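You operate a simulated robot arm through the tools that you are given. There is no shell and no other tool.

Carry out the task below with a simulated robot arm. There is one attempt and no reset: what you move stays moved.

TASK
Pack the game into the give carton, fold both flaps and tape them.
Fine: the game is the box on the table; it stands upright in the carton; press the tape strip down across both flaps. Set down upright: what you pick out.

Only the result counts: the job must be done as asked and must still hold three seconds after the hand-in. Knocking over, shifting, dropping, spilling or breaking anything else fails it. Flat cloth is picked up by pressing the open fingertips on it (5 to 10 N) and closing them slowly along it; thin cloth reads only 2 to 8 mm in the jaws.

THE ROBOT
A 7-joint arm with a two-finger parallel gripper, fixed in place. Base frame: the origin is at the foot of the arm, x ahead of it, y to its left, z up; the work surface is at about z = 0.74. Readings come in m, degrees, newtons and seconds.
With the tool pointing down near the work surface it reaches from about 0.32 to 0.78 m from the base axis. Its first joint turns from -166.0 to 166.0 degrees. Payload 3.91 kg.
Tool frame: the origin (TCP) lies between the finger pads and is the grasp point; the fingertips stand 0.03 m ahead of it; z points along the fingers, y is the line along which they close. The gripper opens to 0.11 m. The fingers are 0.02 m wide and 0.01 m thick; the gripper's body (0.048 by 0.112 m) begins 0.055 m behind the TCP.
Orientation is that of the tool frame in the base frame, as a unit quaternion [x, y, z, w]. With the fingers straight down and closing along the base's y, the tool's x points along the base's -x, its y along +y and its z along -z.

THE INTERFACE
- The arm moves only by the tool move_arm. Its argument "increments" is a list of rows, each a list of 3 entries, a list of its own where there are three numbers: the shift along the base's x, y, z in m, then the turn, a rotation vector about the base's x, y, z in degrees, then the closure, from 0 (fully open) to 1 (shut). In form: [[[x, y, z], [rx, ry, rz], grip], ...]. A call has 1 to 20 rows; each row shifts and turns the commanded pose from where the row before left it. A row lasts 0.2 s, in which the tool goes at most 0.05 m and 8.6 degrees; a call with a longer step from one row to the next is refused whole, and so is a gripper value outside its range. Where a pose cannot be reached the arm comes as near as it can. A force on the tool above 90 N (or 10 N above the force at the start of the call, whichever is more), or a blocked arm, ends the call early, and 0.2 s more pass. The fingers move at their own pace (about 0.153 m/s each) and stop on an object; they squeeze with about 41 N. The grip force told is the motor's: it shows also when the fingers shut on nothing. Time passes only in rows, and 0.2 s behind the last, so rows that do not move let the fingers close. The reply holds the time, the measured pose of the TCP, the force on the tool along the base axes, the opening and the grip force, in the units named above and with some noise, with the torque about the TCP (base axes, N m) and any sound that the robot's microphone picked up.
- Cameras (640 x 400 px; columns grow to the right, rows downward): "scene" is fixed at [0.3999, 0.6519, 1.605]; the picture's right is [-1.00, 0.01, 0.00], its down [0.00, 0.40, -0.92] and it looks along [-0.01, -0.92, -0.40] (base axes); focal length 356 px, centre (320, 200). "wrist" rides on the gripper at [0.077, 0.007, -0.115] in the tool frame; the picture's right is [-0.09, 1.00, 0.00], its down [-0.80, -0.07, -0.59] and it looks along [-0.59, -0.05, 0.80] (tool axes); focal length 270 px, centre (320, 200). There is no depth. A picture from a camera that has moved, and an enlarged one, comes with that camera's place and axes in the base frame and with its lens.
- camera(camera): a new picture of that camera. No time passes.
- lift_body(by): slides the trunk up (or, below 0, down) by that many m; the arm rides with it, the base frame stays. It gives what a move gives, with no picture.
- enlarge(camera, box): a new picture of the part [left, top, right, bottom] of that camera's present view, enlarged. No time passes.
- close_job(): hands the job in; it is judged then, once.

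Nothing tells you positions but the pictures and the camera data. Unless the task says otherwise, let go and move clear before handing in.

The tools are called after "Call:" as a command line: name --argument value ..., lists and objects as JSON in quotes. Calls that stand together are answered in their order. move_arm: Moves the arm, as the interface text tells. Its arguments: {"type":"object","properties":{"increments":{"type":"array","items":{"type":"array"}}},"required":["increments"]} The other tools are called the same way: lift_body (by) slides the trunk up or down; camera (camera) takes a picture; enlarge (camera, box) takes an enlarged picture of a part of a camera's view; close_job () hands the job in.

At the start:

```text
time: 0.0
tool_pos: [0.2143, -0.4774, 1.2021]
ee_rot: [0.0, 1.0, 0.001, 0.0]
ft_force: [-0.4, 0.3, 0.1]
wrist_torque: [0.0, 0.0, 0.02]
width: 0.1099
grasp_force: 0.0
trunk travel left (down, up): [-0.575, 0.035]
```

scene: 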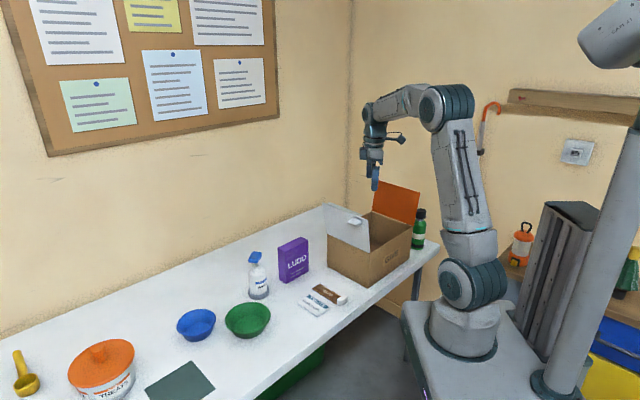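
wrist: 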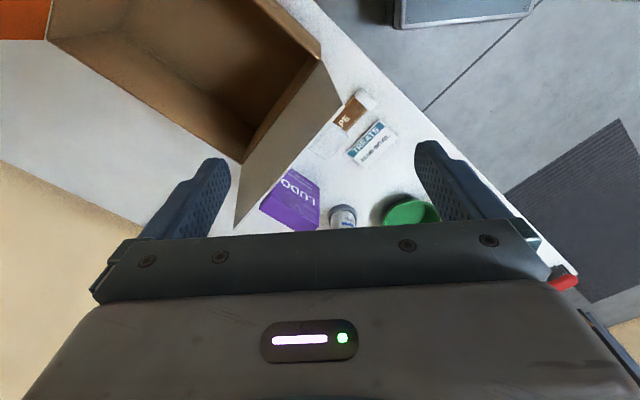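

I see a table with an open carton (white flap and orange flap), a purple LUDO box standing beside it, a tape strip or label, and other items. I'll look closer before moving.

Call:
enlarge --camera "scene" --box '[220, 160, 460, 330]'

Call:
enlarge --camera "scene" --box '[270, 230, 370, 330]'

Call:
enlarge --camera "wrist" --box '[220, 60, 460, 240]'

Call:
enlarge --camera "wrist" --box '[0, 0, 360, 240]'

```text
2.35 times, centred on (340, 245) of scene
camera zoom: at [0.3999, 0.6519, 1.605], right [-1.0, 0.01, 0.0], down [0.0, 0.4, -0.92], along [-0.01, -0.92, -0.4], focal length 839 px, centre (273, 94)
```

zoom: 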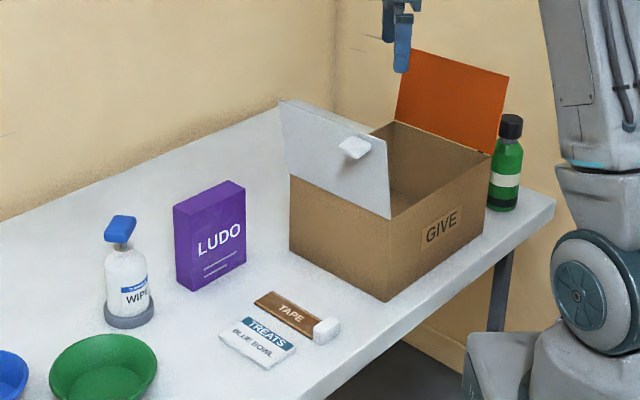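

```text
4.00 times, centred on (320, 280) of scene
camera zoom: at [0.3999, 0.6519, 1.605], right [-1.0, 0.01, 0.0], down [0.0, 0.4, -0.92], along [-0.01, -0.92, -0.4], focal length 1426 px, centre (320, -120)
```

zoom: 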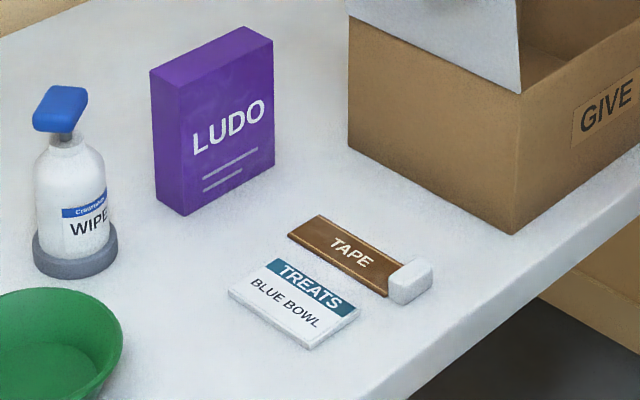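

```text
2.22 times, centred on (340, 150) of wrist
camera zoom: at [0.1388, -0.471, 1.3176], right [0.09, 1.0, 0.0], down [0.8, -0.07, 0.59], along [0.59, -0.05, -0.8], focal length 601 px, centre (276, 311)
```

zoom: 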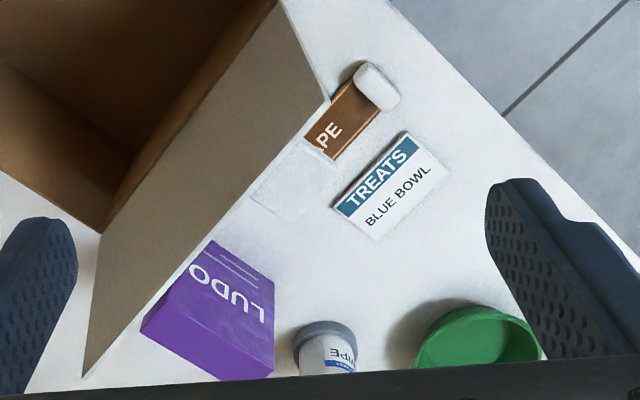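

```text
1.67 times, centred on (180, 120) of wrist
camera zoom: at [0.1388, -0.471, 1.3176], right [0.09, 1.0, 0.0], down [0.8, -0.07, 0.59], along [0.59, -0.05, -0.8], focal length 450 px, centre (553, 333)
```

zoom: 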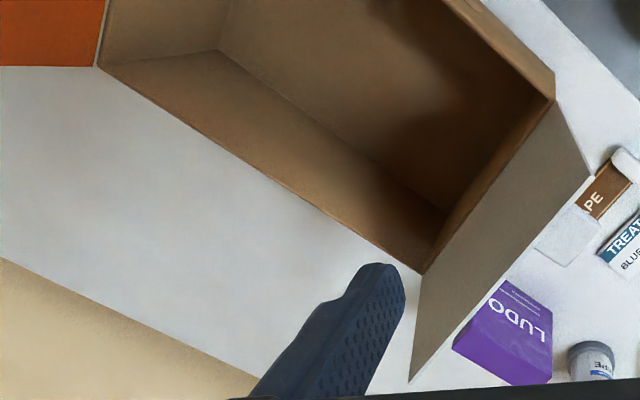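

The game stands around (0.49, -0.57), aligned with the carton, and the table is turned about 45°. I'll turn the tool 45° so the fingers close across the game's thickness, then look again.

Call:
move_arm --increments '[[[0.02, -0.01, 0], [0, 0, 7.5], 0], [[0.02, -0.01, 0], [0, 0, 7.5], 0], [[0.02, -0.01, 0], [0, 0, 7.5], 0], [[0.02, -0.01, 0], [0, 0, 7.5], 0], [[0.02, -0.01, 0], [0, 0, 7.5], 0], [[0.02, -0.01, 0], [0, 0, 7.5], 0], [[0, 0, 0], [0, 0, 0], 0]]'

Call:
camera --camera "wrist"

Call:
camera --camera "scene"

```text
time: 1.6
tool_pos: [0.3363, -0.5383, 1.2024]
ee_rot: [-0.384, 0.923, 0.0, 0.0]
ft_force: [0.5, 0.1, -0.6]
wrist_torque: [0.01, 0.06, 0.0]
width: 0.1099
grasp_force: 0.2
trunk travel left (down, up): [-0.575, 0.035]
```

```text
taken
camera wrist: at [0.2773, -0.5876, 1.3172], right [-0.64, 0.77, 0.0], down [0.62, 0.52, 0.59], along [0.46, 0.38, -0.8], focal length 270 px, centre (320, 200)
```

wrist: 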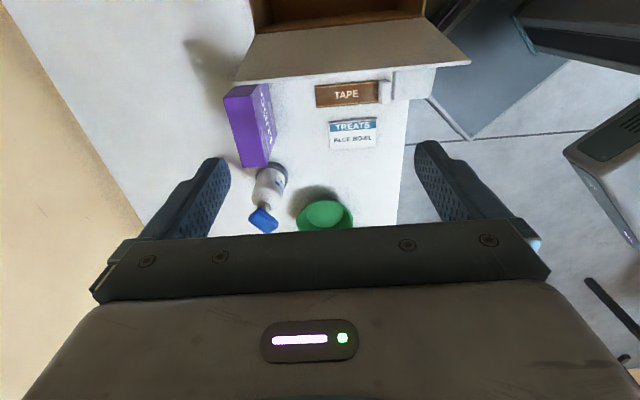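

```text
taken
```

scene: 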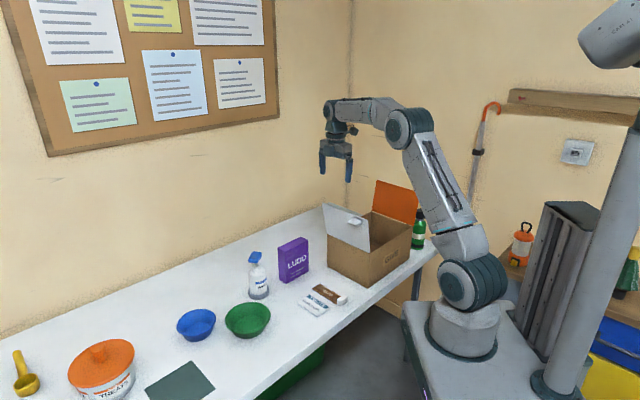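

The game, the tape and the grey flap are all in the wrist view. I'll enlarge it to measure them.

Call:
enlarge --camera "wrist" --box '[210, 0, 370, 100]'

Call:
enlarge --camera "wrist" --box '[210, 70, 370, 170]'

Call:
enlarge --camera "wrist" --box '[300, 40, 460, 140]'

Call:
enlarge --camera "scene" --box '[310, 170, 440, 290]'

```text
4.00 times, centred on (290, 50) of wrist
camera zoom: at [0.2773, -0.5876, 1.3172], right [-0.64, 0.77, 0.0], down [0.62, 0.52, 0.59], along [0.46, 0.38, -0.8], focal length 1081 px, centre (440, 800)
```

zoom: 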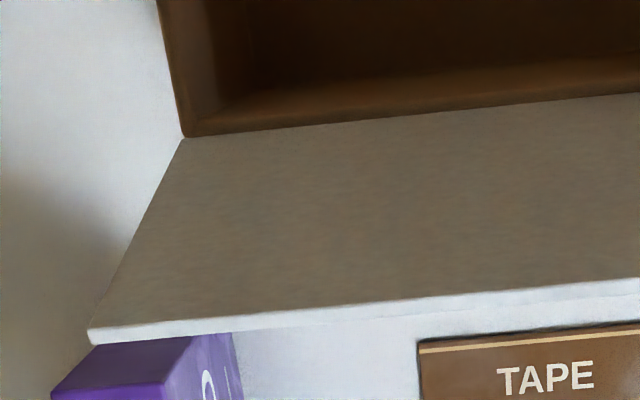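

```text
4.00 times, centred on (290, 120) of wrist
camera zoom: at [0.2773, -0.5876, 1.3172], right [-0.64, 0.77, 0.0], down [0.62, 0.52, 0.59], along [0.46, 0.38, -0.8], focal length 1081 px, centre (440, 520)
```

zoom: 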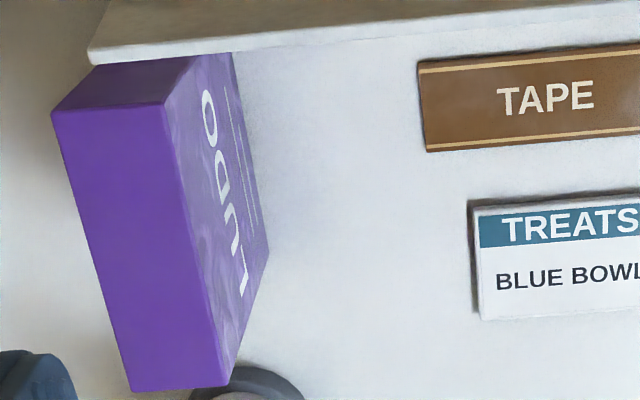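

```text
4.00 times, centred on (380, 90) of wrist
camera zoom: at [0.2773, -0.5876, 1.3172], right [-0.64, 0.77, 0.0], down [0.62, 0.52, 0.59], along [0.46, 0.38, -0.8], focal length 1081 px, centre (80, 640)
```

zoom: 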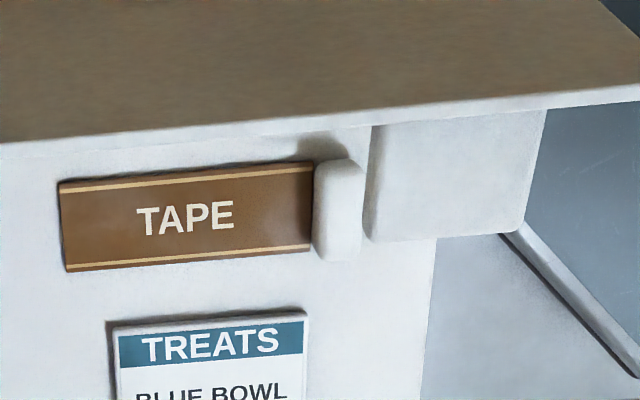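

```text
3.33 times, centred on (375, 230) of scene
camera zoom: at [0.3999, 0.6519, 1.605], right [-1.0, 0.01, 0.0], down [0.0, 0.4, -0.92], along [-0.01, -0.92, -0.4], focal length 1188 px, centre (137, 100)
```

zoom: 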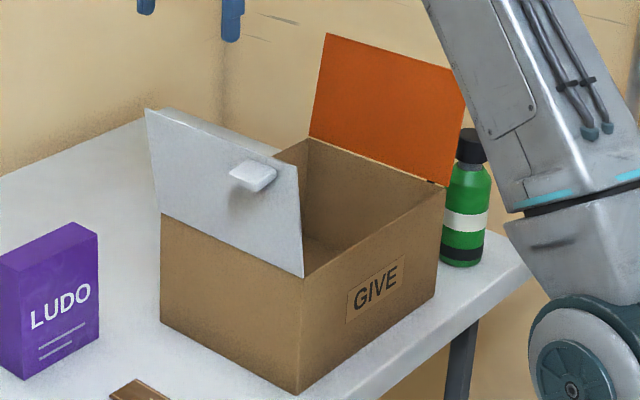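

The game's top centre is about (0.494, -0.567) and it's roughly 0.15 tall, its thickness running along the diagonal. I'll go above it and come partway down.

Call:
move_arm --increments '[[[0.04, -0.007, 0], [0, 0, 0], 0], [[0.04, -0.007, 0], [0, 0, 0], 0], [[0.04, -0.007, 0], [0, 0, 0], 0], [[0.038, -0.008, -0.02], [0, 0, 0], 0], [[0, 0, -0.04], [0, 0, 0], 0], [[0, 0, -0.04], [0, 0, 0], 0], [[0, 0, -0.04], [0, 0, 0], 0], [[0, 0, 0], [0, 0, 0], 0]]'

Call:
camera --camera "wrist"

Call:
camera --camera "scene"

```text
time: 3.4
tool_pos: [0.4732, -0.5508, 1.0629]
ee_rot: [-0.383, 0.924, 0.0, 0.0]
ft_force: [0.8, -0.1, 0.9]
wrist_torque: [-0.02, 0.02, 0.04]
width: 0.11
grasp_force: 0.0
out of reach, approached as far as the arm can: row 3, 4
trunk travel left (down, up): [-0.575, 0.035]
```

```text
taken
camera wrist: at [0.4141, -0.5991, 1.1771], right [-0.64, 0.77, 0.0], down [0.62, 0.52, 0.59], along [0.46, 0.38, -0.8], focal length 270 px, centre (320, 200)
```

wrist: 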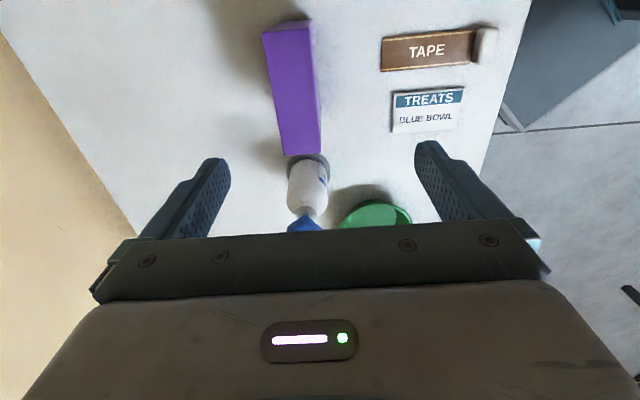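

```text
taken
```

scene: 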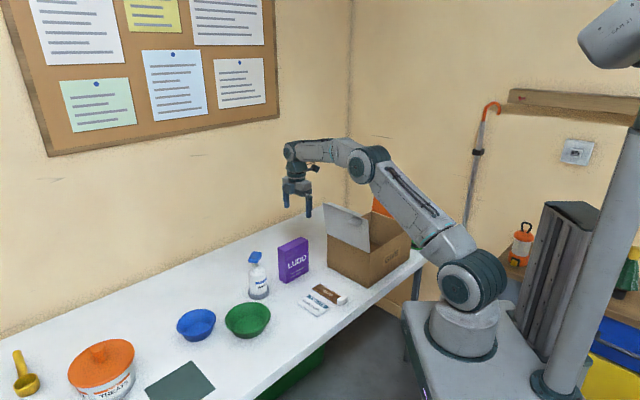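

The arm falls a bit short at the higher level but should manage lower down. I'll measure the game again from here.

Call:
enlarge --camera "wrist" --box '[210, 0, 370, 100]'

Call:
enlarge --camera "wrist" --box '[220, 80, 380, 180]'

Call:
enlarge --camera "wrist" --box '[360, 10, 520, 110]'

```text
4.00 times, centred on (290, 50) of wrist
camera zoom: at [0.4141, -0.5991, 1.1771], right [-0.64, 0.77, 0.0], down [0.62, 0.52, 0.59], along [0.46, 0.38, -0.8], focal length 1081 px, centre (440, 800)
```

zoom: 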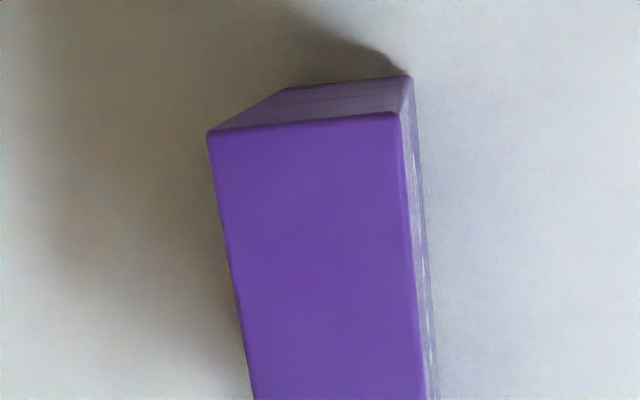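

```text
4.00 times, centred on (300, 130) of wrist
camera zoom: at [0.4141, -0.5991, 1.1771], right [-0.64, 0.77, 0.0], down [0.62, 0.52, 0.59], along [0.46, 0.38, -0.8], focal length 1081 px, centre (400, 480)
```

zoom: 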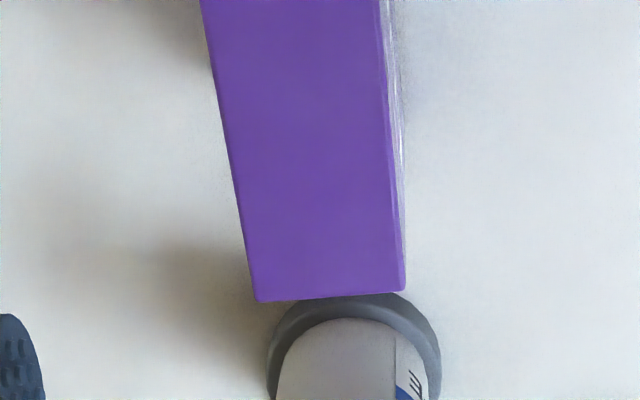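

```text
4.00 times, centred on (440, 60) of wrist
camera zoom: at [0.4141, -0.5991, 1.1771], right [-0.64, 0.77, 0.0], down [0.62, 0.52, 0.59], along [0.46, 0.38, -0.8], focal length 1081 px, centre (-160, 760)
```

zoom: 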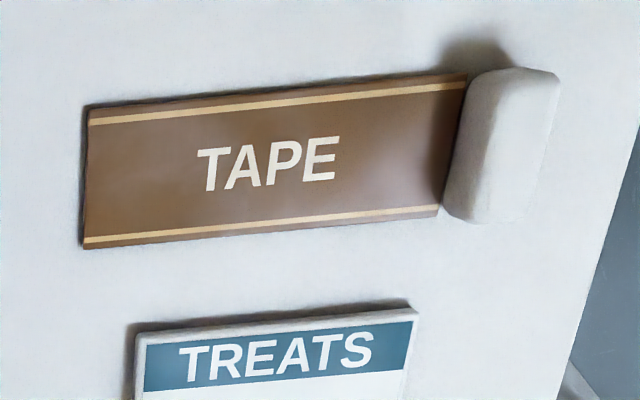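

Measured again, the game's centre is (0.495, -0.5645), its top about 0.888, and it's 0.044 thick. I'll go down to just above the top and correct sideways.

Call:
move_arm --increments '[[[0, 0, -0.04], [0, 0, 0], 0], [[0, 0, -0.04], [0, 0, 0], 0], [[0.01, -0.006, -0.02], [0, 0, 0], 0], [[0, 0, 0], [0, 0, 0], 0]]'

```text
time: 4.4
tool_pos: [0.482, -0.5554, 0.9623]
ee_rot: [-0.382, 0.924, 0.0, 0.0]
ft_force: [0.7, 0.1, -0.2]
wrist_torque: [0.0, 0.02, -0.01]
width: 0.11
grasp_force: 0.1
trunk travel left (down, up): [-0.575, 0.035]
```

The tool is tracking well now. I'll correct to the game's centre and go down around it.

Call:
move_arm --increments '[[[0.013, -0.009, 0], [0, 0, 0], 0], [[0, 0, 0], [0, 0, 0], 0]]'

Call:
camera --camera "wrist"

Call:
enlarge --camera "scene" --box '[230, 140, 390, 300]'

```text
time: 5.0
tool_pos: [0.4956, -0.563, 0.963]
ee_rot: [-0.383, 0.924, 0.0, 0.0]
ft_force: [0.2, -0.5, -0.2]
wrist_torque: [0.06, -0.04, 0.01]
width: 0.1097
grasp_force: 0.0
trunk travel left (down, up): [-0.575, 0.035]
```

```text
taken
camera wrist: at [0.4369, -0.6129, 1.0774], right [-0.64, 0.77, 0.0], down [0.62, 0.52, 0.59], along [0.46, 0.38, -0.8], focal length 270 px, centre (320, 200)
```

wrist: 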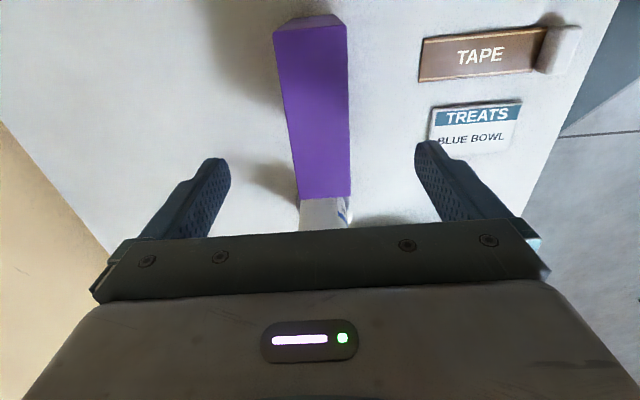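

```text
2.50 times, centred on (310, 220) of scene
camera zoom: at [0.3999, 0.6519, 1.605], right [-1.0, 0.01, 0.0], down [0.0, 0.4, -0.92], along [-0.01, -0.92, -0.4], focal length 891 px, centre (345, 150)
```

zoom: 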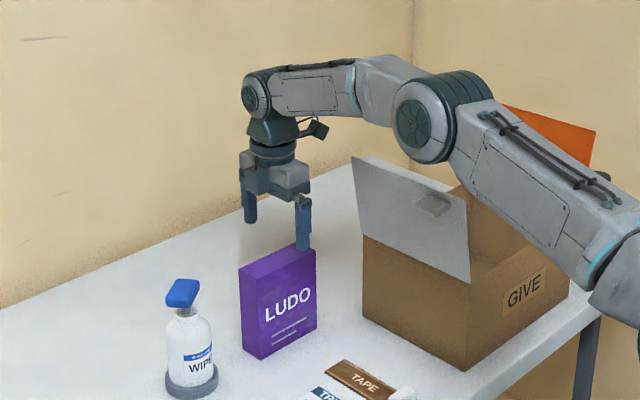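

Centred over the game. I'll go down to about z 0.853 with the fingers astride it.

Call:
move_arm --increments '[[[0, 0, -0.03], [0, 0, 0], 0], [[0, 0, -0.03], [0, 0, 0], 0], [[0, 0, -0.03], [0, 0, 0], 0], [[0, 0, -0.02], [0, 0, 0], 0], [[0, 0, 0], [0, 0, 0], 0]]'

Call:
camera --camera "wrist"

Call:
enlarge --camera "scene" --box '[230, 140, 430, 300]'

```text
time: 6.2
tool_pos: [0.4968, -0.5638, 0.8533]
ee_rot: [-0.383, 0.924, 0.0, 0.0]
ft_force: [0.4, -0.6, -0.2]
wrist_torque: [0.0, -0.01, 0.01]
width: 0.1099
grasp_force: 0.0
trunk travel left (down, up): [-0.575, 0.035]
```

```text
taken
camera wrist: at [0.4369, -0.6139, 0.9687], right [-0.64, 0.77, 0.0], down [0.62, 0.52, 0.59], along [0.46, 0.38, -0.8], focal length 270 px, centre (320, 200)
```

wrist: 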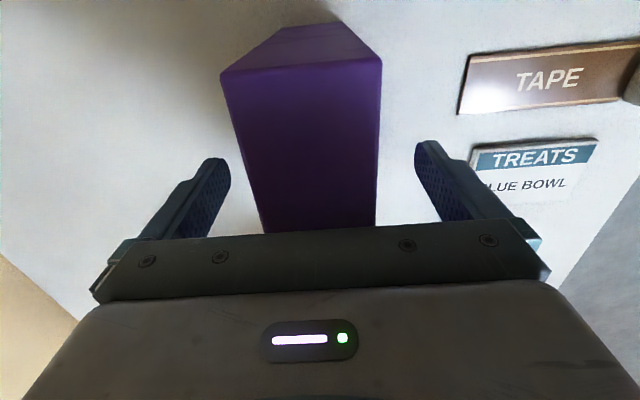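

```text
2.50 times, centred on (330, 220) of scene
camera zoom: at [0.3999, 0.6519, 1.605], right [-1.0, 0.01, 0.0], down [0.0, 0.4, -0.92], along [-0.01, -0.92, -0.4], focal length 891 px, centre (295, 150)
```

zoom: 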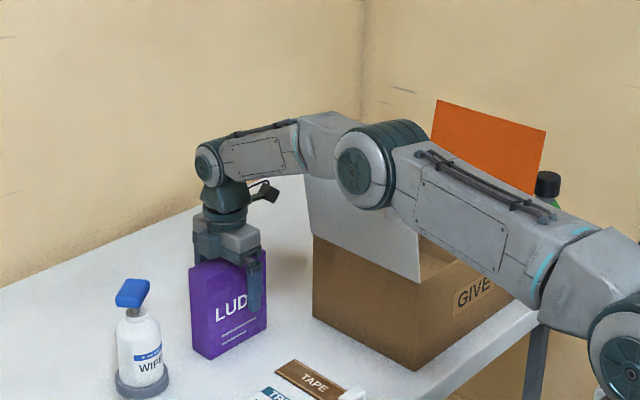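

The fingers straddle the game and the arm clears the flap. I'll close on it and lift a little.

Call:
move_arm --increments '[[[0, 0, 0], [0, 0, 0], 0.4], [[0, 0, 0], [0, 0, 0], 0.7], [[0, 0, 0], [0, 0, 0], 0.9], [[0, 0, 0], [0, 0, 0], 0.9]]'

```text
time: 7.2
tool_pos: [0.4959, -0.5655, 0.8536]
ee_rot: [-0.383, 0.924, 0.0, 0.0]
ft_force: [-0.4, -1.0, -0.5]
wrist_torque: [-0.05, -0.03, -0.01]
width: 0.0447
grasp_force: 40.7
trunk travel left (down, up): [-0.575, 0.035]
```

The game is held at 0.0447 m. I'll lift it and carry it round the carton's front side, where there is no flap, keeping it above the rim.

Call:
move_arm --increments '[[[0, 0, 0.03], [0, 0, 0], 0.9], [[0, 0, 0.035], [0, 0, 0], 0.9], [[0, 0, 0.035], [0, 0, 0], 0.9], [[-0.026, -0.0, 0.015], [0, 0, 0], 0.9], [[-0.02, 0.035, 0.015], [0, 0, 0], 0.9], [[-0.022, 0.036, 0.015], [0, 0, 0], 0.9], [[-0.024, 0.036, 0.015], [0, 0, 0], 0.9], [[-0.024, 0.036, 0.015], [0, 0, 0], 0.9], [[-0.024, 0.036, 0.015], [0, 0, 0], 0.9], [[-0.024, 0.036, 0.015], [0, 0, 0], 0.9], [[-0.024, 0.034, 0.005], [0, 0, 0], 0.9], [[-0.022, 0, 0], [0, 0, 0], 0.9], [[0, 0, 0], [0, 0, 0], 0.9]]'

Call:
camera --camera "wrist"

Call:
camera --camera "scene"

```text
time: 10.0
tool_pos: [0.2858, -0.314, 1.0642]
ee_rot: [-0.383, 0.924, 0.0, -0.001]
ft_force: [-0.6, 0.1, -3.5]
wrist_torque: [0.02, -0.01, 0.02]
width: 0.0447
grasp_force: 41.1
trunk travel left (down, up): [-0.575, 0.035]
```

```text
taken
camera wrist: at [0.226, -0.3635, 1.1784], right [-0.64, 0.77, 0.0], down [0.62, 0.52, 0.59], along [0.46, 0.38, -0.8], focal length 270 px, centre (320, 200)
```

wrist: 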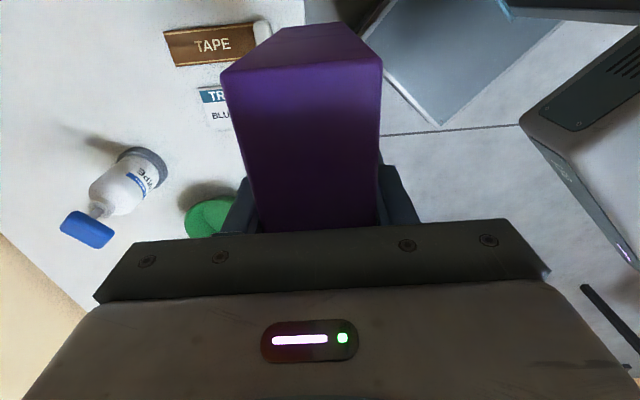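

```text
taken
```

scene: 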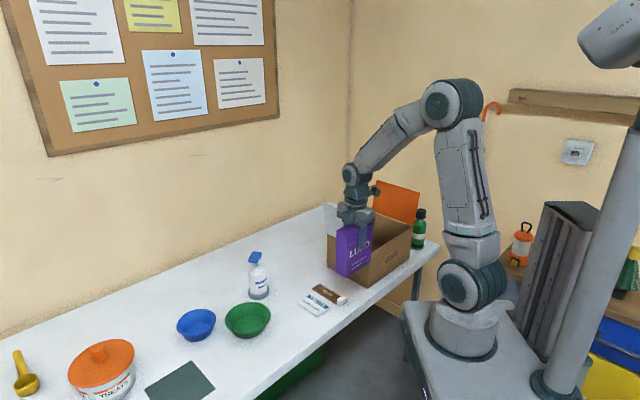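

The game is lifted and clear. Next I'll slide parallel to the carton's front wall until level with its middle.

Call:
move_arm --increments '[[[-0.029, -0.027, 0], [0, 0, 0], 0.9], [[-0.029, -0.028, 0], [0, 0, 0], 0.9], [[-0.029, -0.028, 0], [0, 0, 0], 0.9], [[-0.029, -0.028, 0], [0, 0, 0], 0.9], [[-0.029, -0.028, 0], [0, 0, 0], 0.9], [[-0.029, -0.028, 0], [0, 0, 0], 0.9], [[-0.029, -0.028, 0], [0, 0, 0], 0.9], [[-0.029, -0.026, 0], [0, 0, 0], 0.9], [[0, 0, 0], [0, 0, 0], 0.9]]'

Call:
camera --camera "wrist"

Call:
enlarge --camera "scene" --box '[300, 120, 460, 300]'

```text
time: 12.0
tool_pos: [0.0525, -0.5361, 1.0649]
ee_rot: [-0.383, 0.924, 0.001, 0.0]
ft_force: [-0.1, 0.3, -3.6]
wrist_torque: [0.01, 0.02, 0.01]
width: 0.0448
grasp_force: 41.2
trunk travel left (down, up): [-0.575, 0.035]
```

```text
taken
camera wrist: at [-0.0069, -0.5854, 1.1803], right [-0.64, 0.77, 0.0], down [0.62, 0.52, 0.59], along [0.46, 0.38, -0.8], focal length 270 px, centre (320, 200)
```

wrist: 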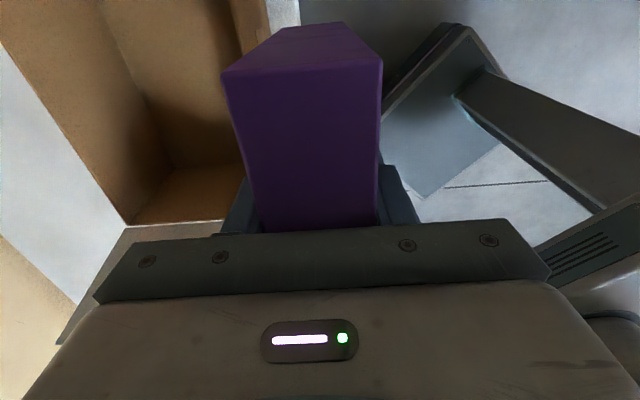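

```text
2.22 times, centred on (380, 210) of scene
camera zoom: at [0.3999, 0.6519, 1.605], right [-1.0, 0.01, 0.0], down [0.0, 0.4, -0.92], along [-0.01, -0.92, -0.4], focal length 792 px, centre (187, 178)
```

zoom: 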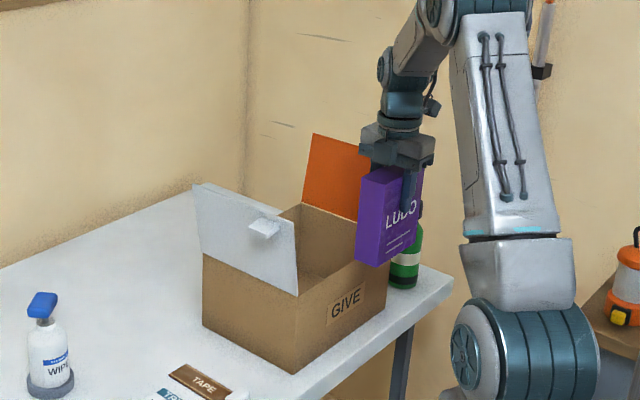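

The carton's centre works out at about (0.174, -0.658), rim about 0.896. I'll move over the front wall to the centre, then check before going down.

Call:
move_arm --increments '[[[0.025, -0.025, 0], [0, 0, 0], 0.9], [[0.025, -0.025, 0], [0, 0, 0], 0.9], [[0.025, -0.025, 0], [0, 0, 0], 0.9], [[0.025, -0.025, 0], [0, 0, 0], 0.9], [[0.0215, -0.022, 0], [0, 0, 0], 0.9], [[0, 0, 0], [0, 0, 0], 0.9]]'

Call:
camera --camera "wrist"

Call:
enlarge --camera "scene" --box '[300, 120, 460, 300]'

```text
time: 13.4
tool_pos: [0.1746, -0.6578, 1.0646]
ee_rot: [-0.382, 0.924, 0.0, 0.001]
ft_force: [-0.3, -0.1, -3.5]
wrist_torque: [-0.01, -0.01, 0.01]
width: 0.0449
grasp_force: 40.9
trunk travel left (down, up): [-0.575, 0.035]
```

```text
taken
camera wrist: at [0.1161, -0.7078, 1.1796], right [-0.64, 0.77, 0.0], down [0.62, 0.52, 0.59], along [0.46, 0.38, -0.8], focal length 270 px, centre (320, 200)
```

wrist: 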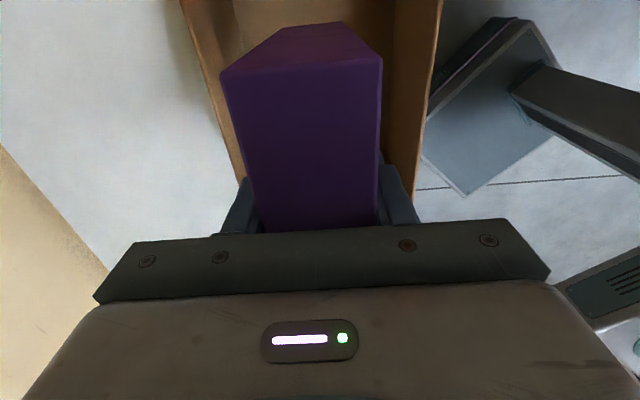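

```text
2.22 times, centred on (380, 210) of scene
camera zoom: at [0.3999, 0.6519, 1.605], right [-1.0, 0.01, 0.0], down [0.0, 0.4, -0.92], along [-0.01, -0.92, -0.4], focal length 792 px, centre (187, 178)
```

zoom: 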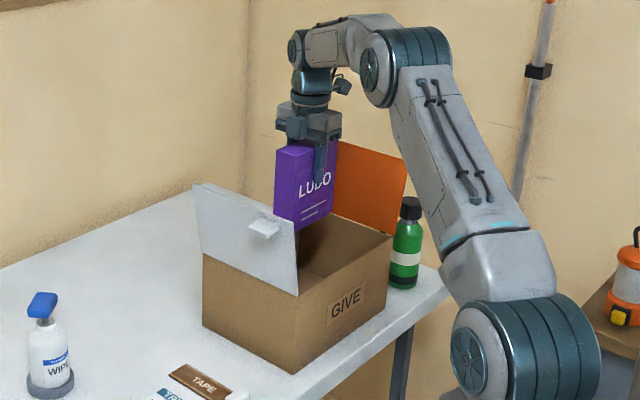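

The game is centred above the opening. I'll lower it into the carton.

Call:
move_arm --increments '[[[0, 0, -0.03], [0, 0, 0], 0.9], [[0, 0, -0.04], [0, 0, 0], 0.9], [[0, 0, -0.04], [0, 0, 0], 0.9], [[0, 0, -0.04], [0, 0, 0], 0.9], [[0, 0, -0.03], [0, 0, 0], 0.9], [[0, 0, 0], [0, 0, 0], 0.9]]'

Call:
camera --camera "wrist"

Call:
enlarge --camera "scene" --box '[300, 120, 460, 300]'

```text
time: 14.8
tool_pos: [0.1756, -0.6565, 0.8829]
ee_rot: [-0.383, 0.924, 0.0, 0.0]
ft_force: [-0.2, 0.4, -3.2]
wrist_torque: [-0.02, 0.0, 0.01]
width: 0.0448
grasp_force: 40.9
trunk travel left (down, up): [-0.575, 0.035]
```

```text
taken
camera wrist: at [0.1161, -0.7064, 0.9978], right [-0.64, 0.77, 0.0], down [0.62, 0.52, 0.59], along [0.46, 0.38, -0.8], focal length 270 px, centre (320, 200)
```

wrist: 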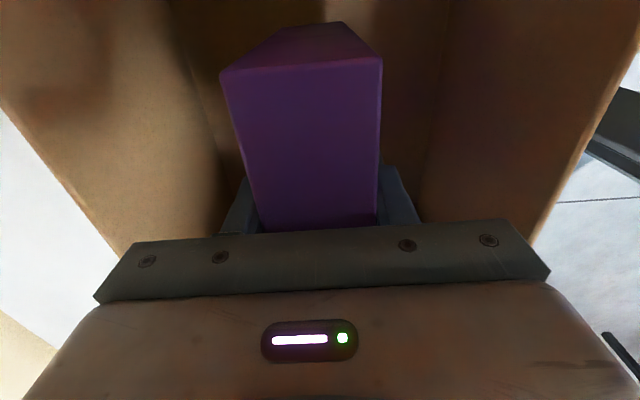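

```text
2.22 times, centred on (380, 210) of scene
camera zoom: at [0.3999, 0.6519, 1.605], right [-1.0, 0.01, 0.0], down [0.0, 0.4, -0.92], along [-0.01, -0.92, -0.4], focal length 792 px, centre (187, 178)
```

zoom: 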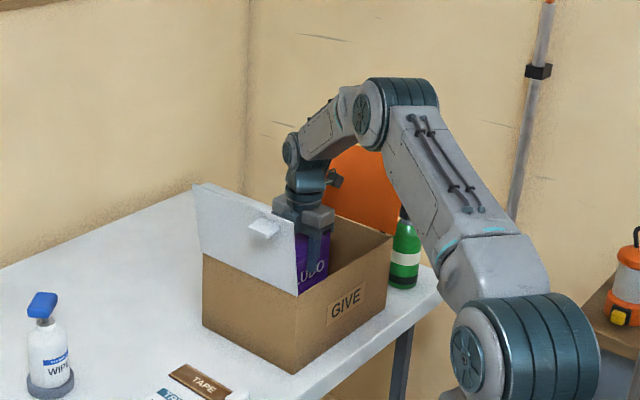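

Nearly down, with about 2–3 cm left. I'll continue slowly in small steps until contact.

Call:
move_arm --increments '[[[0, 0, -0.01], [0, 0, 0], 0.9], [[0, 0, -0.008], [0, 0, 0], 0.9], [[0, 0, -0.003], [0, 0, 0], 0.9], [[0, 0, 0], [0, 0, 0], 0.9]]'

```text
time: 15.8
tool_pos: [0.1759, -0.6598, 0.8624]
ee_rot: [-0.383, 0.924, 0.0, 0.0]
ft_force: [0.4, 0.8, -2.2]
wrist_torque: [-0.03, 0.05, 0.01]
width: 0.0449
grasp_force: 40.8
trunk travel left (down, up): [-0.575, 0.035]
```

Call:
move_arm --increments '[[[0, 0, -0.002], [0, 0, 0], 0.9], [[0, 0, -0.002], [0, 0, 0], 0.9], [[0, 0, 0], [0, 0, 0], 0.9]]'

```text
time: 16.6
tool_pos: [0.1746, -0.6581, 0.8614]
ee_rot: [-0.382, 0.924, -0.003, 0.0]
ft_force: [0.6, -0.2, 26.6]
wrist_torque: [1.22, -0.48, -0.1]
width: 0.045
grasp_force: 40.9
trunk travel left (down, up): [-0.575, 0.035]
```

The game has touched the carton floor. I'll ease off the push, open, and back out straight up.

Call:
move_arm --increments '[[[0, 0, 0.002], [0, 0, 0], 0.9], [[0, 0, 0.001], [0, 0, 0], 0.9], [[0, 0, 0], [0, 0, 0], 0.5], [[0, 0, 0], [0, 0, 0], 0.3], [[0, 0, 0], [0, 0, 0], 0.2], [[0, 0, 0.02], [0, 0, 0], 0.2], [[0, 0, 0.03], [0, 0, 0], 0.2], [[0, 0, 0.04], [0, 0, 0], 0.2], [[0, 0, 0.04], [0, 0, 0], 0.2], [[0, 0, 0.04], [0, 0, 0], 0.2], [[0, 0, 0.04], [0, 0, 0], 0.2], [[0, 0, 0], [0, 0, 0], 0.2]]'

Call:
camera --camera "wrist"

Call:
enlarge --camera "scene" --box '[300, 120, 460, 300]'

```text
time: 19.2
tool_pos: [0.1781, -0.6579, 1.0721]
ee_rot: [-0.383, 0.924, 0.0, 0.001]
ft_force: [-0.2, -0.5, -0.1]
wrist_torque: [0.01, 0.01, 0.0]
width: 0.0881
grasp_force: 0.0
trunk travel left (down, up): [-0.575, 0.035]
```

```text
taken
camera wrist: at [0.1185, -0.7068, 1.1859], right [-0.64, 0.77, 0.0], down [0.62, 0.52, 0.59], along [0.46, 0.38, -0.8], focal length 270 px, centre (320, 200)
```

wrist: 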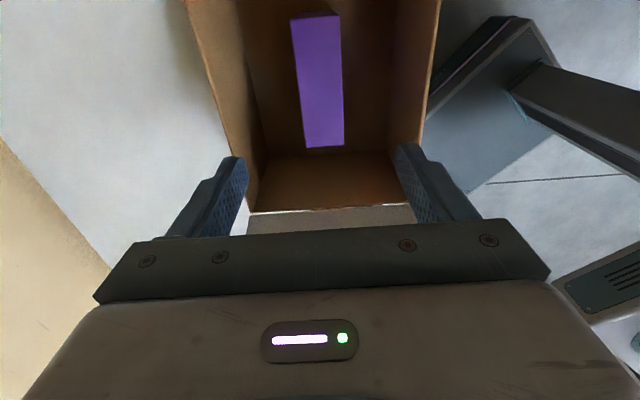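

```text
2.22 times, centred on (380, 210) of scene
camera zoom: at [0.3999, 0.6519, 1.605], right [-1.0, 0.01, 0.0], down [0.0, 0.4, -0.92], along [-0.01, -0.92, -0.4], focal length 792 px, centre (187, 178)
```

zoom: 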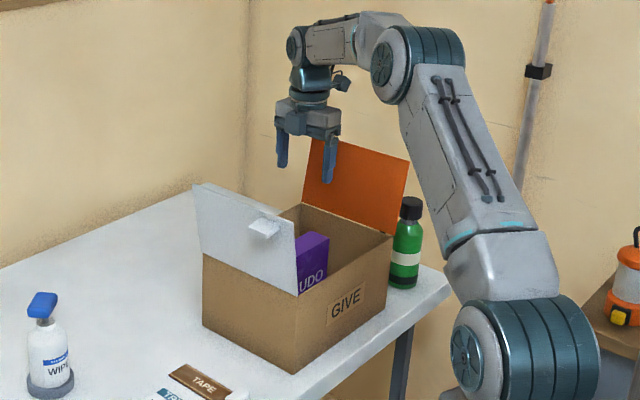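

The game is standing upright in the carton. Next are the flaps. I'll raise the trunk for more reach, close the fingers, and go over the orange flap to see its outer side.

Call:
lift_body --by 0.034

Call:
move_arm --increments '[[[0, 0, 0.03], [0, 0, 0], 1.0], [[-0.02, 0.02, 0], [0, 0, 0], 1.0], [[-0.03, 0.02, 0], [0, 0, 0], 1.0], [[-0.03, 0.02, 0], [0, 0, 0], 1.0], [[-0.03, 0.0, 0], [0, 0, 0], 1.0], [[-0.03, -0.02, 0], [0, 0, 0], 1.0], [[-0.03, -0.03, 0], [0, 0, 0], 1.0], [[-0.03, -0.03, 0], [0, 0, 0], 1.0], [[0, 0, 0], [0, 0, 0], 1.0]]'

Call:
camera --camera "wrist"

Call:
camera --camera "scene"

```text
time: 20.0
tool_pos: [0.1778, -0.6563, 1.1049]
ee_rot: [-0.382, 0.924, 0.0, 0.0]
ft_force: [-1.0, 0.0, 0.2]
wrist_torque: [0.01, 0.02, -0.01]
width: 0.0878
grasp_force: 0.1
trunk travel left (down, up): [-0.609, 0.001]
```

```text
time: 22.0
tool_pos: [-0.0241, -0.6755, 1.1344]
ee_rot: [-0.383, 0.924, 0.0, 0.0]
ft_force: [0.2, 0.6, -0.3]
wrist_torque: [-0.01, 0.01, 0.0]
width: 0.0
grasp_force: 37.4
trunk travel left (down, up): [-0.609, 0.001]
```

```text
taken
camera wrist: at [-0.083, -0.7254, 1.2487], right [-0.64, 0.77, 0.0], down [0.62, 0.52, 0.59], along [0.46, 0.38, -0.8], focal length 270 px, centre (320, 200)
```

wrist: 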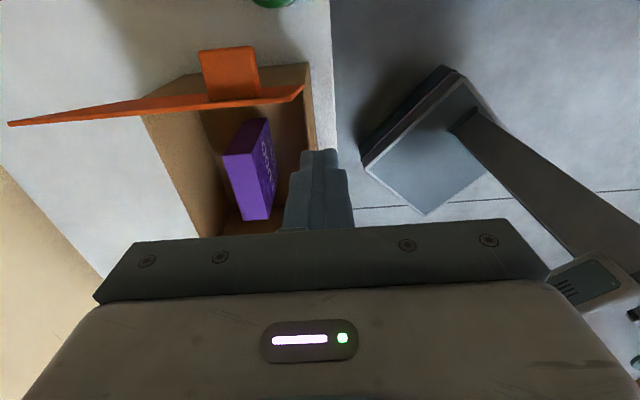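

```text
taken
```

scene: 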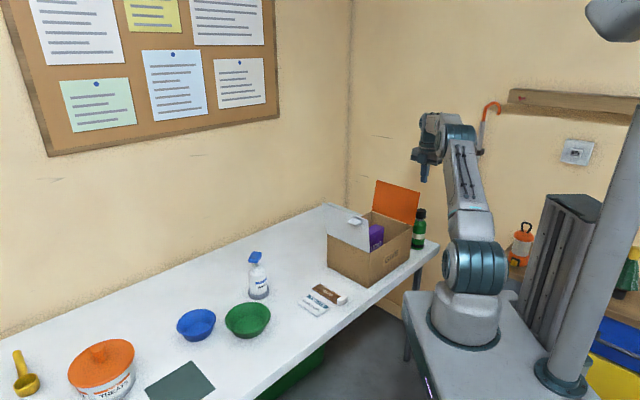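

The orange flap has a tab on its outer side, near the front edge. I'll enlarge to measure it.

Call:
enlarge --camera "wrist" --box '[0, 0, 320, 200]'

Call:
enlarge --camera "scene" --box '[310, 100, 470, 300]'

```text
2.00 times, centred on (160, 100) of wrist
camera zoom: at [-0.083, -0.7254, 1.2487], right [-0.64, 0.77, 0.0], down [0.62, 0.52, 0.59], along [0.46, 0.38, -0.8], focal length 541 px, centre (640, 400)
```

zoom: 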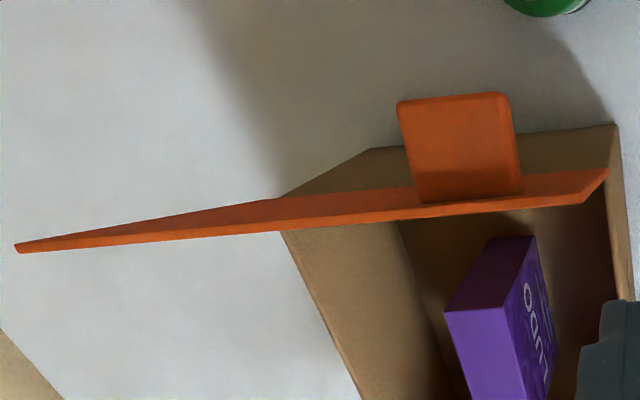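

```text
2.00 times, centred on (390, 200) of scene
camera zoom: at [0.3999, 0.6519, 1.605], right [-1.0, 0.01, 0.0], down [0.0, 0.4, -0.92], along [-0.01, -0.92, -0.4], focal length 713 px, centre (180, 200)
```

zoom: 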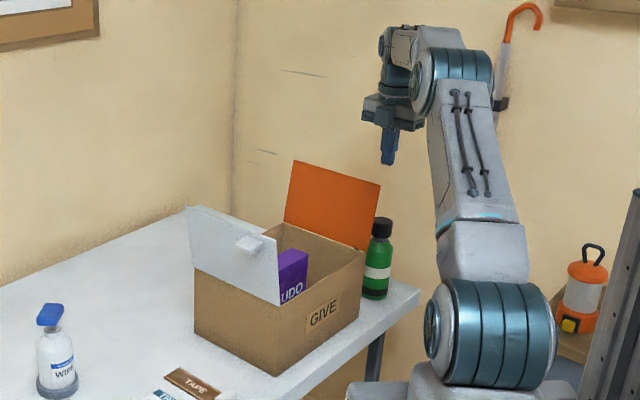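

The tab sits at about w -0.04 to -0.08 on the flap and the top edge is near z 1.05. I'll put the closed fingertips behind the top edge, on the front side of the tab and above the bottle.

Call:
move_arm --increments '[[[-0.01, -0.031, 0], [0, 0, 0], 1.0], [[-0.01, -0.031, 0], [0, 0, 0], 1.0], [[0, 0, -0.035], [0, 0, 0], 1.0], [[0, 0, -0.035], [0, 0, 0], 1.0], [[0, 0, 0], [0, 0, 0], 1.0]]'

Call:
camera --camera "wrist"

Call:
enlarge --camera "scene" --box '[330, 120, 450, 270]'

```text
time: 23.2
tool_pos: [-0.035, -0.7087, 1.0762]
ee_rot: [-0.382, 0.924, -0.01, -0.005]
ft_force: [-0.2, -16.2, 57.2]
wrist_torque: [-0.4, -0.6, -0.16]
width: 0.0001
grasp_force: 37.5
out of reach, approached as far as the arm can: row 2
trunk travel left (down, up): [-0.609, 0.001]
```

```text
taken
camera wrist: at [-0.0941, -0.7552, 1.1925], right [-0.64, 0.77, -0.02], down [0.62, 0.53, 0.58], along [0.45, 0.36, -0.81], focal length 270 px, centre (320, 200)
```

wrist: 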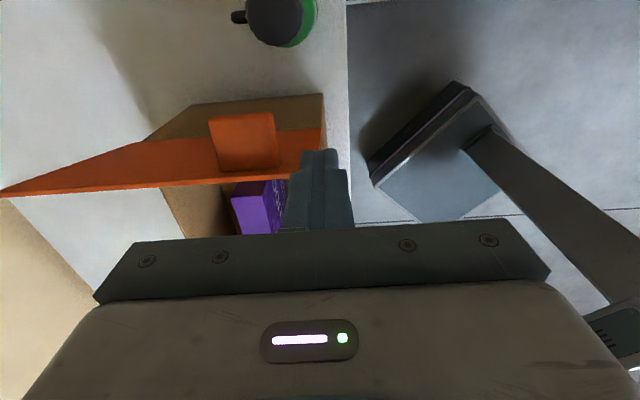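

```text
2.67 times, centred on (390, 195) of scene
camera zoom: at [0.3999, 0.6519, 1.605], right [-1.0, 0.01, 0.0], down [0.0, 0.4, -0.92], along [-0.01, -0.92, -0.4], focal length 950 px, centre (133, 213)
```

zoom: 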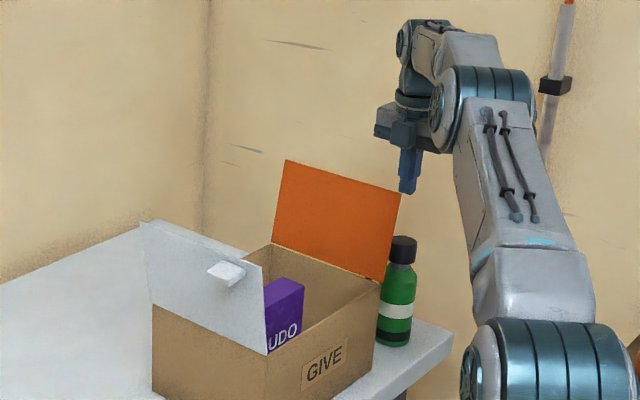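

The move fell short and the tips are pressing on top of the flap edge. I'll lift off at once and reassess.

Call:
move_arm --increments '[[[0, 0, 0.03], [0, 0, 0], 1.0], [[0, 0.0, 0.02], [0, 0, 0], 1.0], [[0, 0, 0], [0, 0, 0], 1.0]]'

Call:
camera --camera "wrist"

Call:
enlarge --camera "scene" --box '[330, 120, 450, 270]'

```text
time: 24.0
tool_pos: [-0.0337, -0.7085, 1.1145]
ee_rot: [-0.382, 0.924, 0.001, 0.001]
ft_force: [-0.6, -0.2, -0.8]
wrist_torque: [0.0, 0.01, -0.03]
width: 0.0
grasp_force: 37.5
trunk travel left (down, up): [-0.609, 0.001]
```

```text
taken
camera wrist: at [-0.0932, -0.7571, 1.229], right [-0.64, 0.77, 0.0], down [0.62, 0.52, 0.6], along [0.46, 0.38, -0.8], focal length 270 px, centre (320, 200)
```

wrist: 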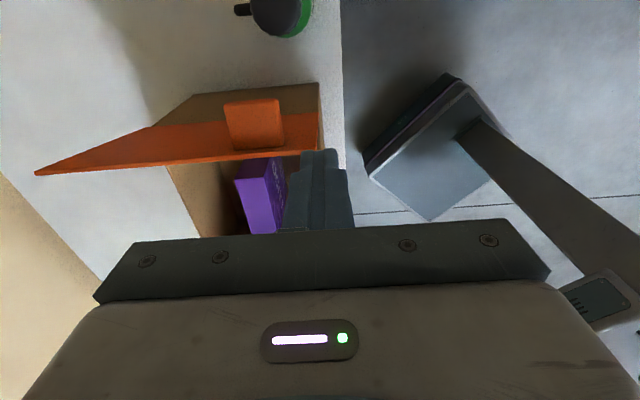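

```text
2.67 times, centred on (390, 195) of scene
camera zoom: at [0.3999, 0.6519, 1.605], right [-1.0, 0.01, 0.0], down [0.0, 0.4, -0.92], along [-0.01, -0.92, -0.4], focal length 950 px, centre (133, 213)
```

zoom: 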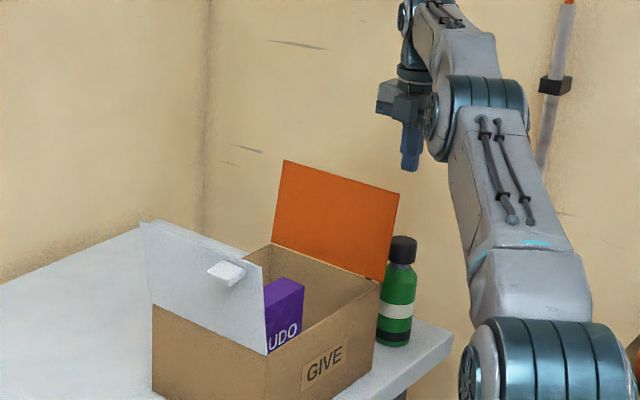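

No harm done: the flap and carton look unchanged. I'll tilt the tool about 24° so the fingertips point outward past the flap and the wrist stays within reach.

Call:
move_arm --increments '[[[0, 0, 0.02], [-5.66, 5.66, 0], 1.0], [[0, 0, 0], [-5.66, 5.66, 0], 1.0], [[0, 0, 0], [-5.66, 5.66, 0], 1.0], [[-0.003, -0.013, 0], [0, 0, 0], 1.0], [[-0.003, -0.013, 0], [0, 0, 0], 1.0], [[0, 0, 0], [0, 0, 0], 1.0]]'

Call:
camera --camera "wrist"

Call:
enlarge --camera "scene" --box '[330, 120, 450, 270]'

```text
time: 25.4
tool_pos: [-0.0394, -0.7333, 1.1351]
ee_rot: [-0.375, 0.904, -0.08, -0.192]
ft_force: [0.4, -0.3, 0.2]
wrist_torque: [-0.02, 0.02, 0.0]
width: 0.0
grasp_force: 38.0
trunk travel left (down, up): [-0.609, 0.001]
```

```text
taken
camera wrist: at [-0.0611, -0.7451, 1.2716], right [-0.65, 0.76, -0.04], down [0.74, 0.64, 0.22], along [0.19, 0.11, -0.98], focal length 270 px, centre (320, 200)
```

wrist: 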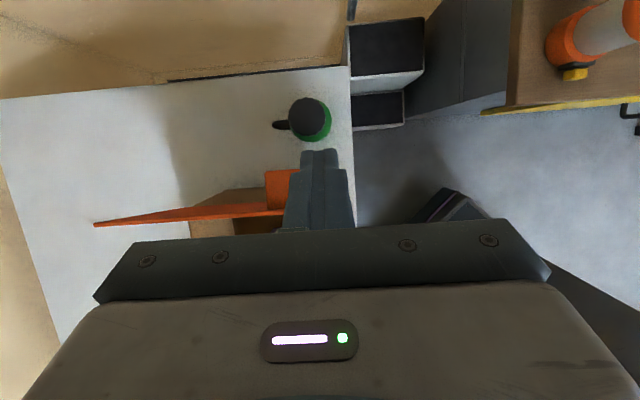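

```text
2.67 times, centred on (390, 195) of scene
camera zoom: at [0.3999, 0.6519, 1.605], right [-1.0, 0.01, 0.0], down [0.0, 0.4, -0.92], along [-0.01, -0.92, -0.4], focal length 950 px, centre (133, 213)
```

zoom: 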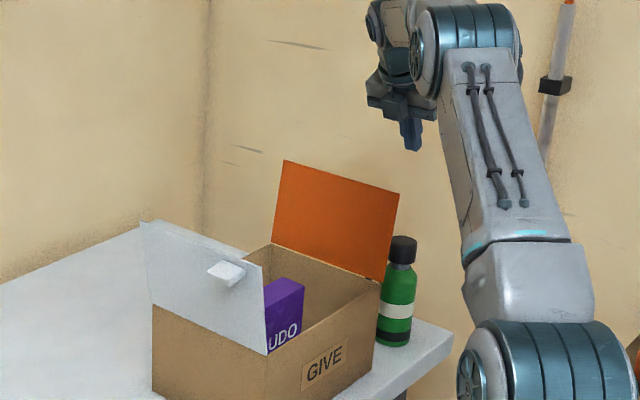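

The tilted pose is reached with the fingertips beyond the flap's edge, beside the tab. I'll go down behind the top edge in steps.

Call:
move_arm --increments '[[[0, 0, -0.025], [0, 0, 0], 1.0], [[0, 0, -0.015], [0, 0, 0], 1.0], [[0, 0, 0], [0, 0, 0], 1.0]]'

Call:
camera --camera "wrist"

Call:
enlarge --camera "scene" --box '[350, 140, 430, 240]'

```text
time: 26.2
tool_pos: [-0.0396, -0.7346, 1.0958]
ee_rot: [-0.375, 0.903, -0.08, -0.192]
ft_force: [-0.2, 0.0, 0.0]
wrist_torque: [-0.01, 0.01, 0.0]
width: 0.0
grasp_force: 37.7
trunk travel left (down, up): [-0.609, 0.001]
```

```text
taken
camera wrist: at [-0.0604, -0.7455, 1.2314], right [-0.65, 0.76, -0.04], down [0.74, 0.64, 0.22], along [0.19, 0.11, -0.98], focal length 270 px, centre (320, 200)
```

wrist: 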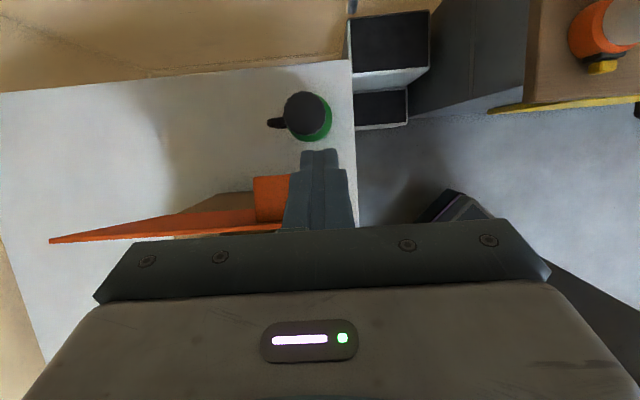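

```text
4.00 times, centred on (390, 190) of scene
camera zoom: at [0.3999, 0.6519, 1.605], right [-1.0, 0.01, 0.0], down [0.0, 0.4, -0.92], along [-0.01, -0.92, -0.4], focal length 1426 px, centre (40, 240)
```

zoom: 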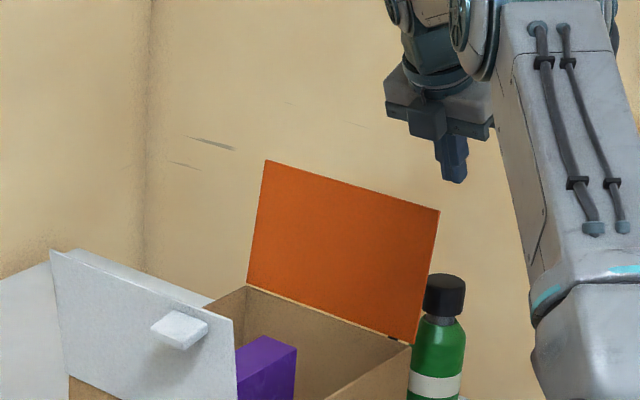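

The finger lines up just inside the flap's front corner. I'll go down the rest of the way behind the edge and then start pulling the flap inward.

Call:
move_arm --increments '[[[0.003, -0.004, -0.018], [0, 0, 0], 1.0], [[0, 0, -0.018], [0, 0, 0], 1.0], [[0, 0, 0], [0, 0, 0], 1.0]]'

Call:
enlarge --camera "scene" --box '[350, 140, 430, 240]'

```text
time: 27.0
tool_pos: [-0.0355, -0.7386, 1.0614]
ee_rot: [-0.373, 0.904, -0.08, -0.193]
ft_force: [-0.3, 0.2, 0.1]
wrist_torque: [-0.01, 0.02, 0.01]
width: 0.0
grasp_force: 37.9
trunk travel left (down, up): [-0.609, 0.001]
```

```text
4.00 times, centred on (390, 190) of scene
camera zoom: at [0.3999, 0.6519, 1.605], right [-1.0, 0.01, 0.0], down [0.0, 0.4, -0.92], along [-0.01, -0.92, -0.4], focal length 1426 px, centre (40, 240)
```

zoom: 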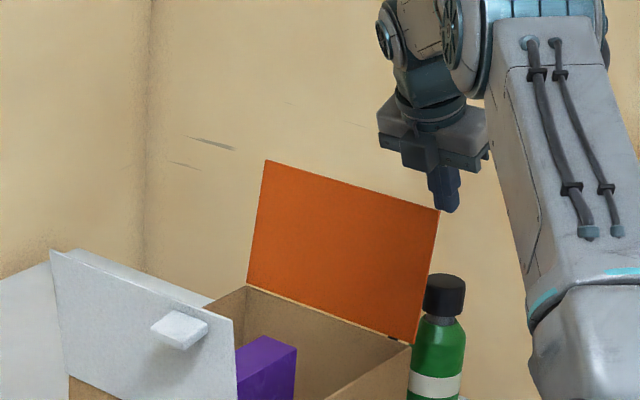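

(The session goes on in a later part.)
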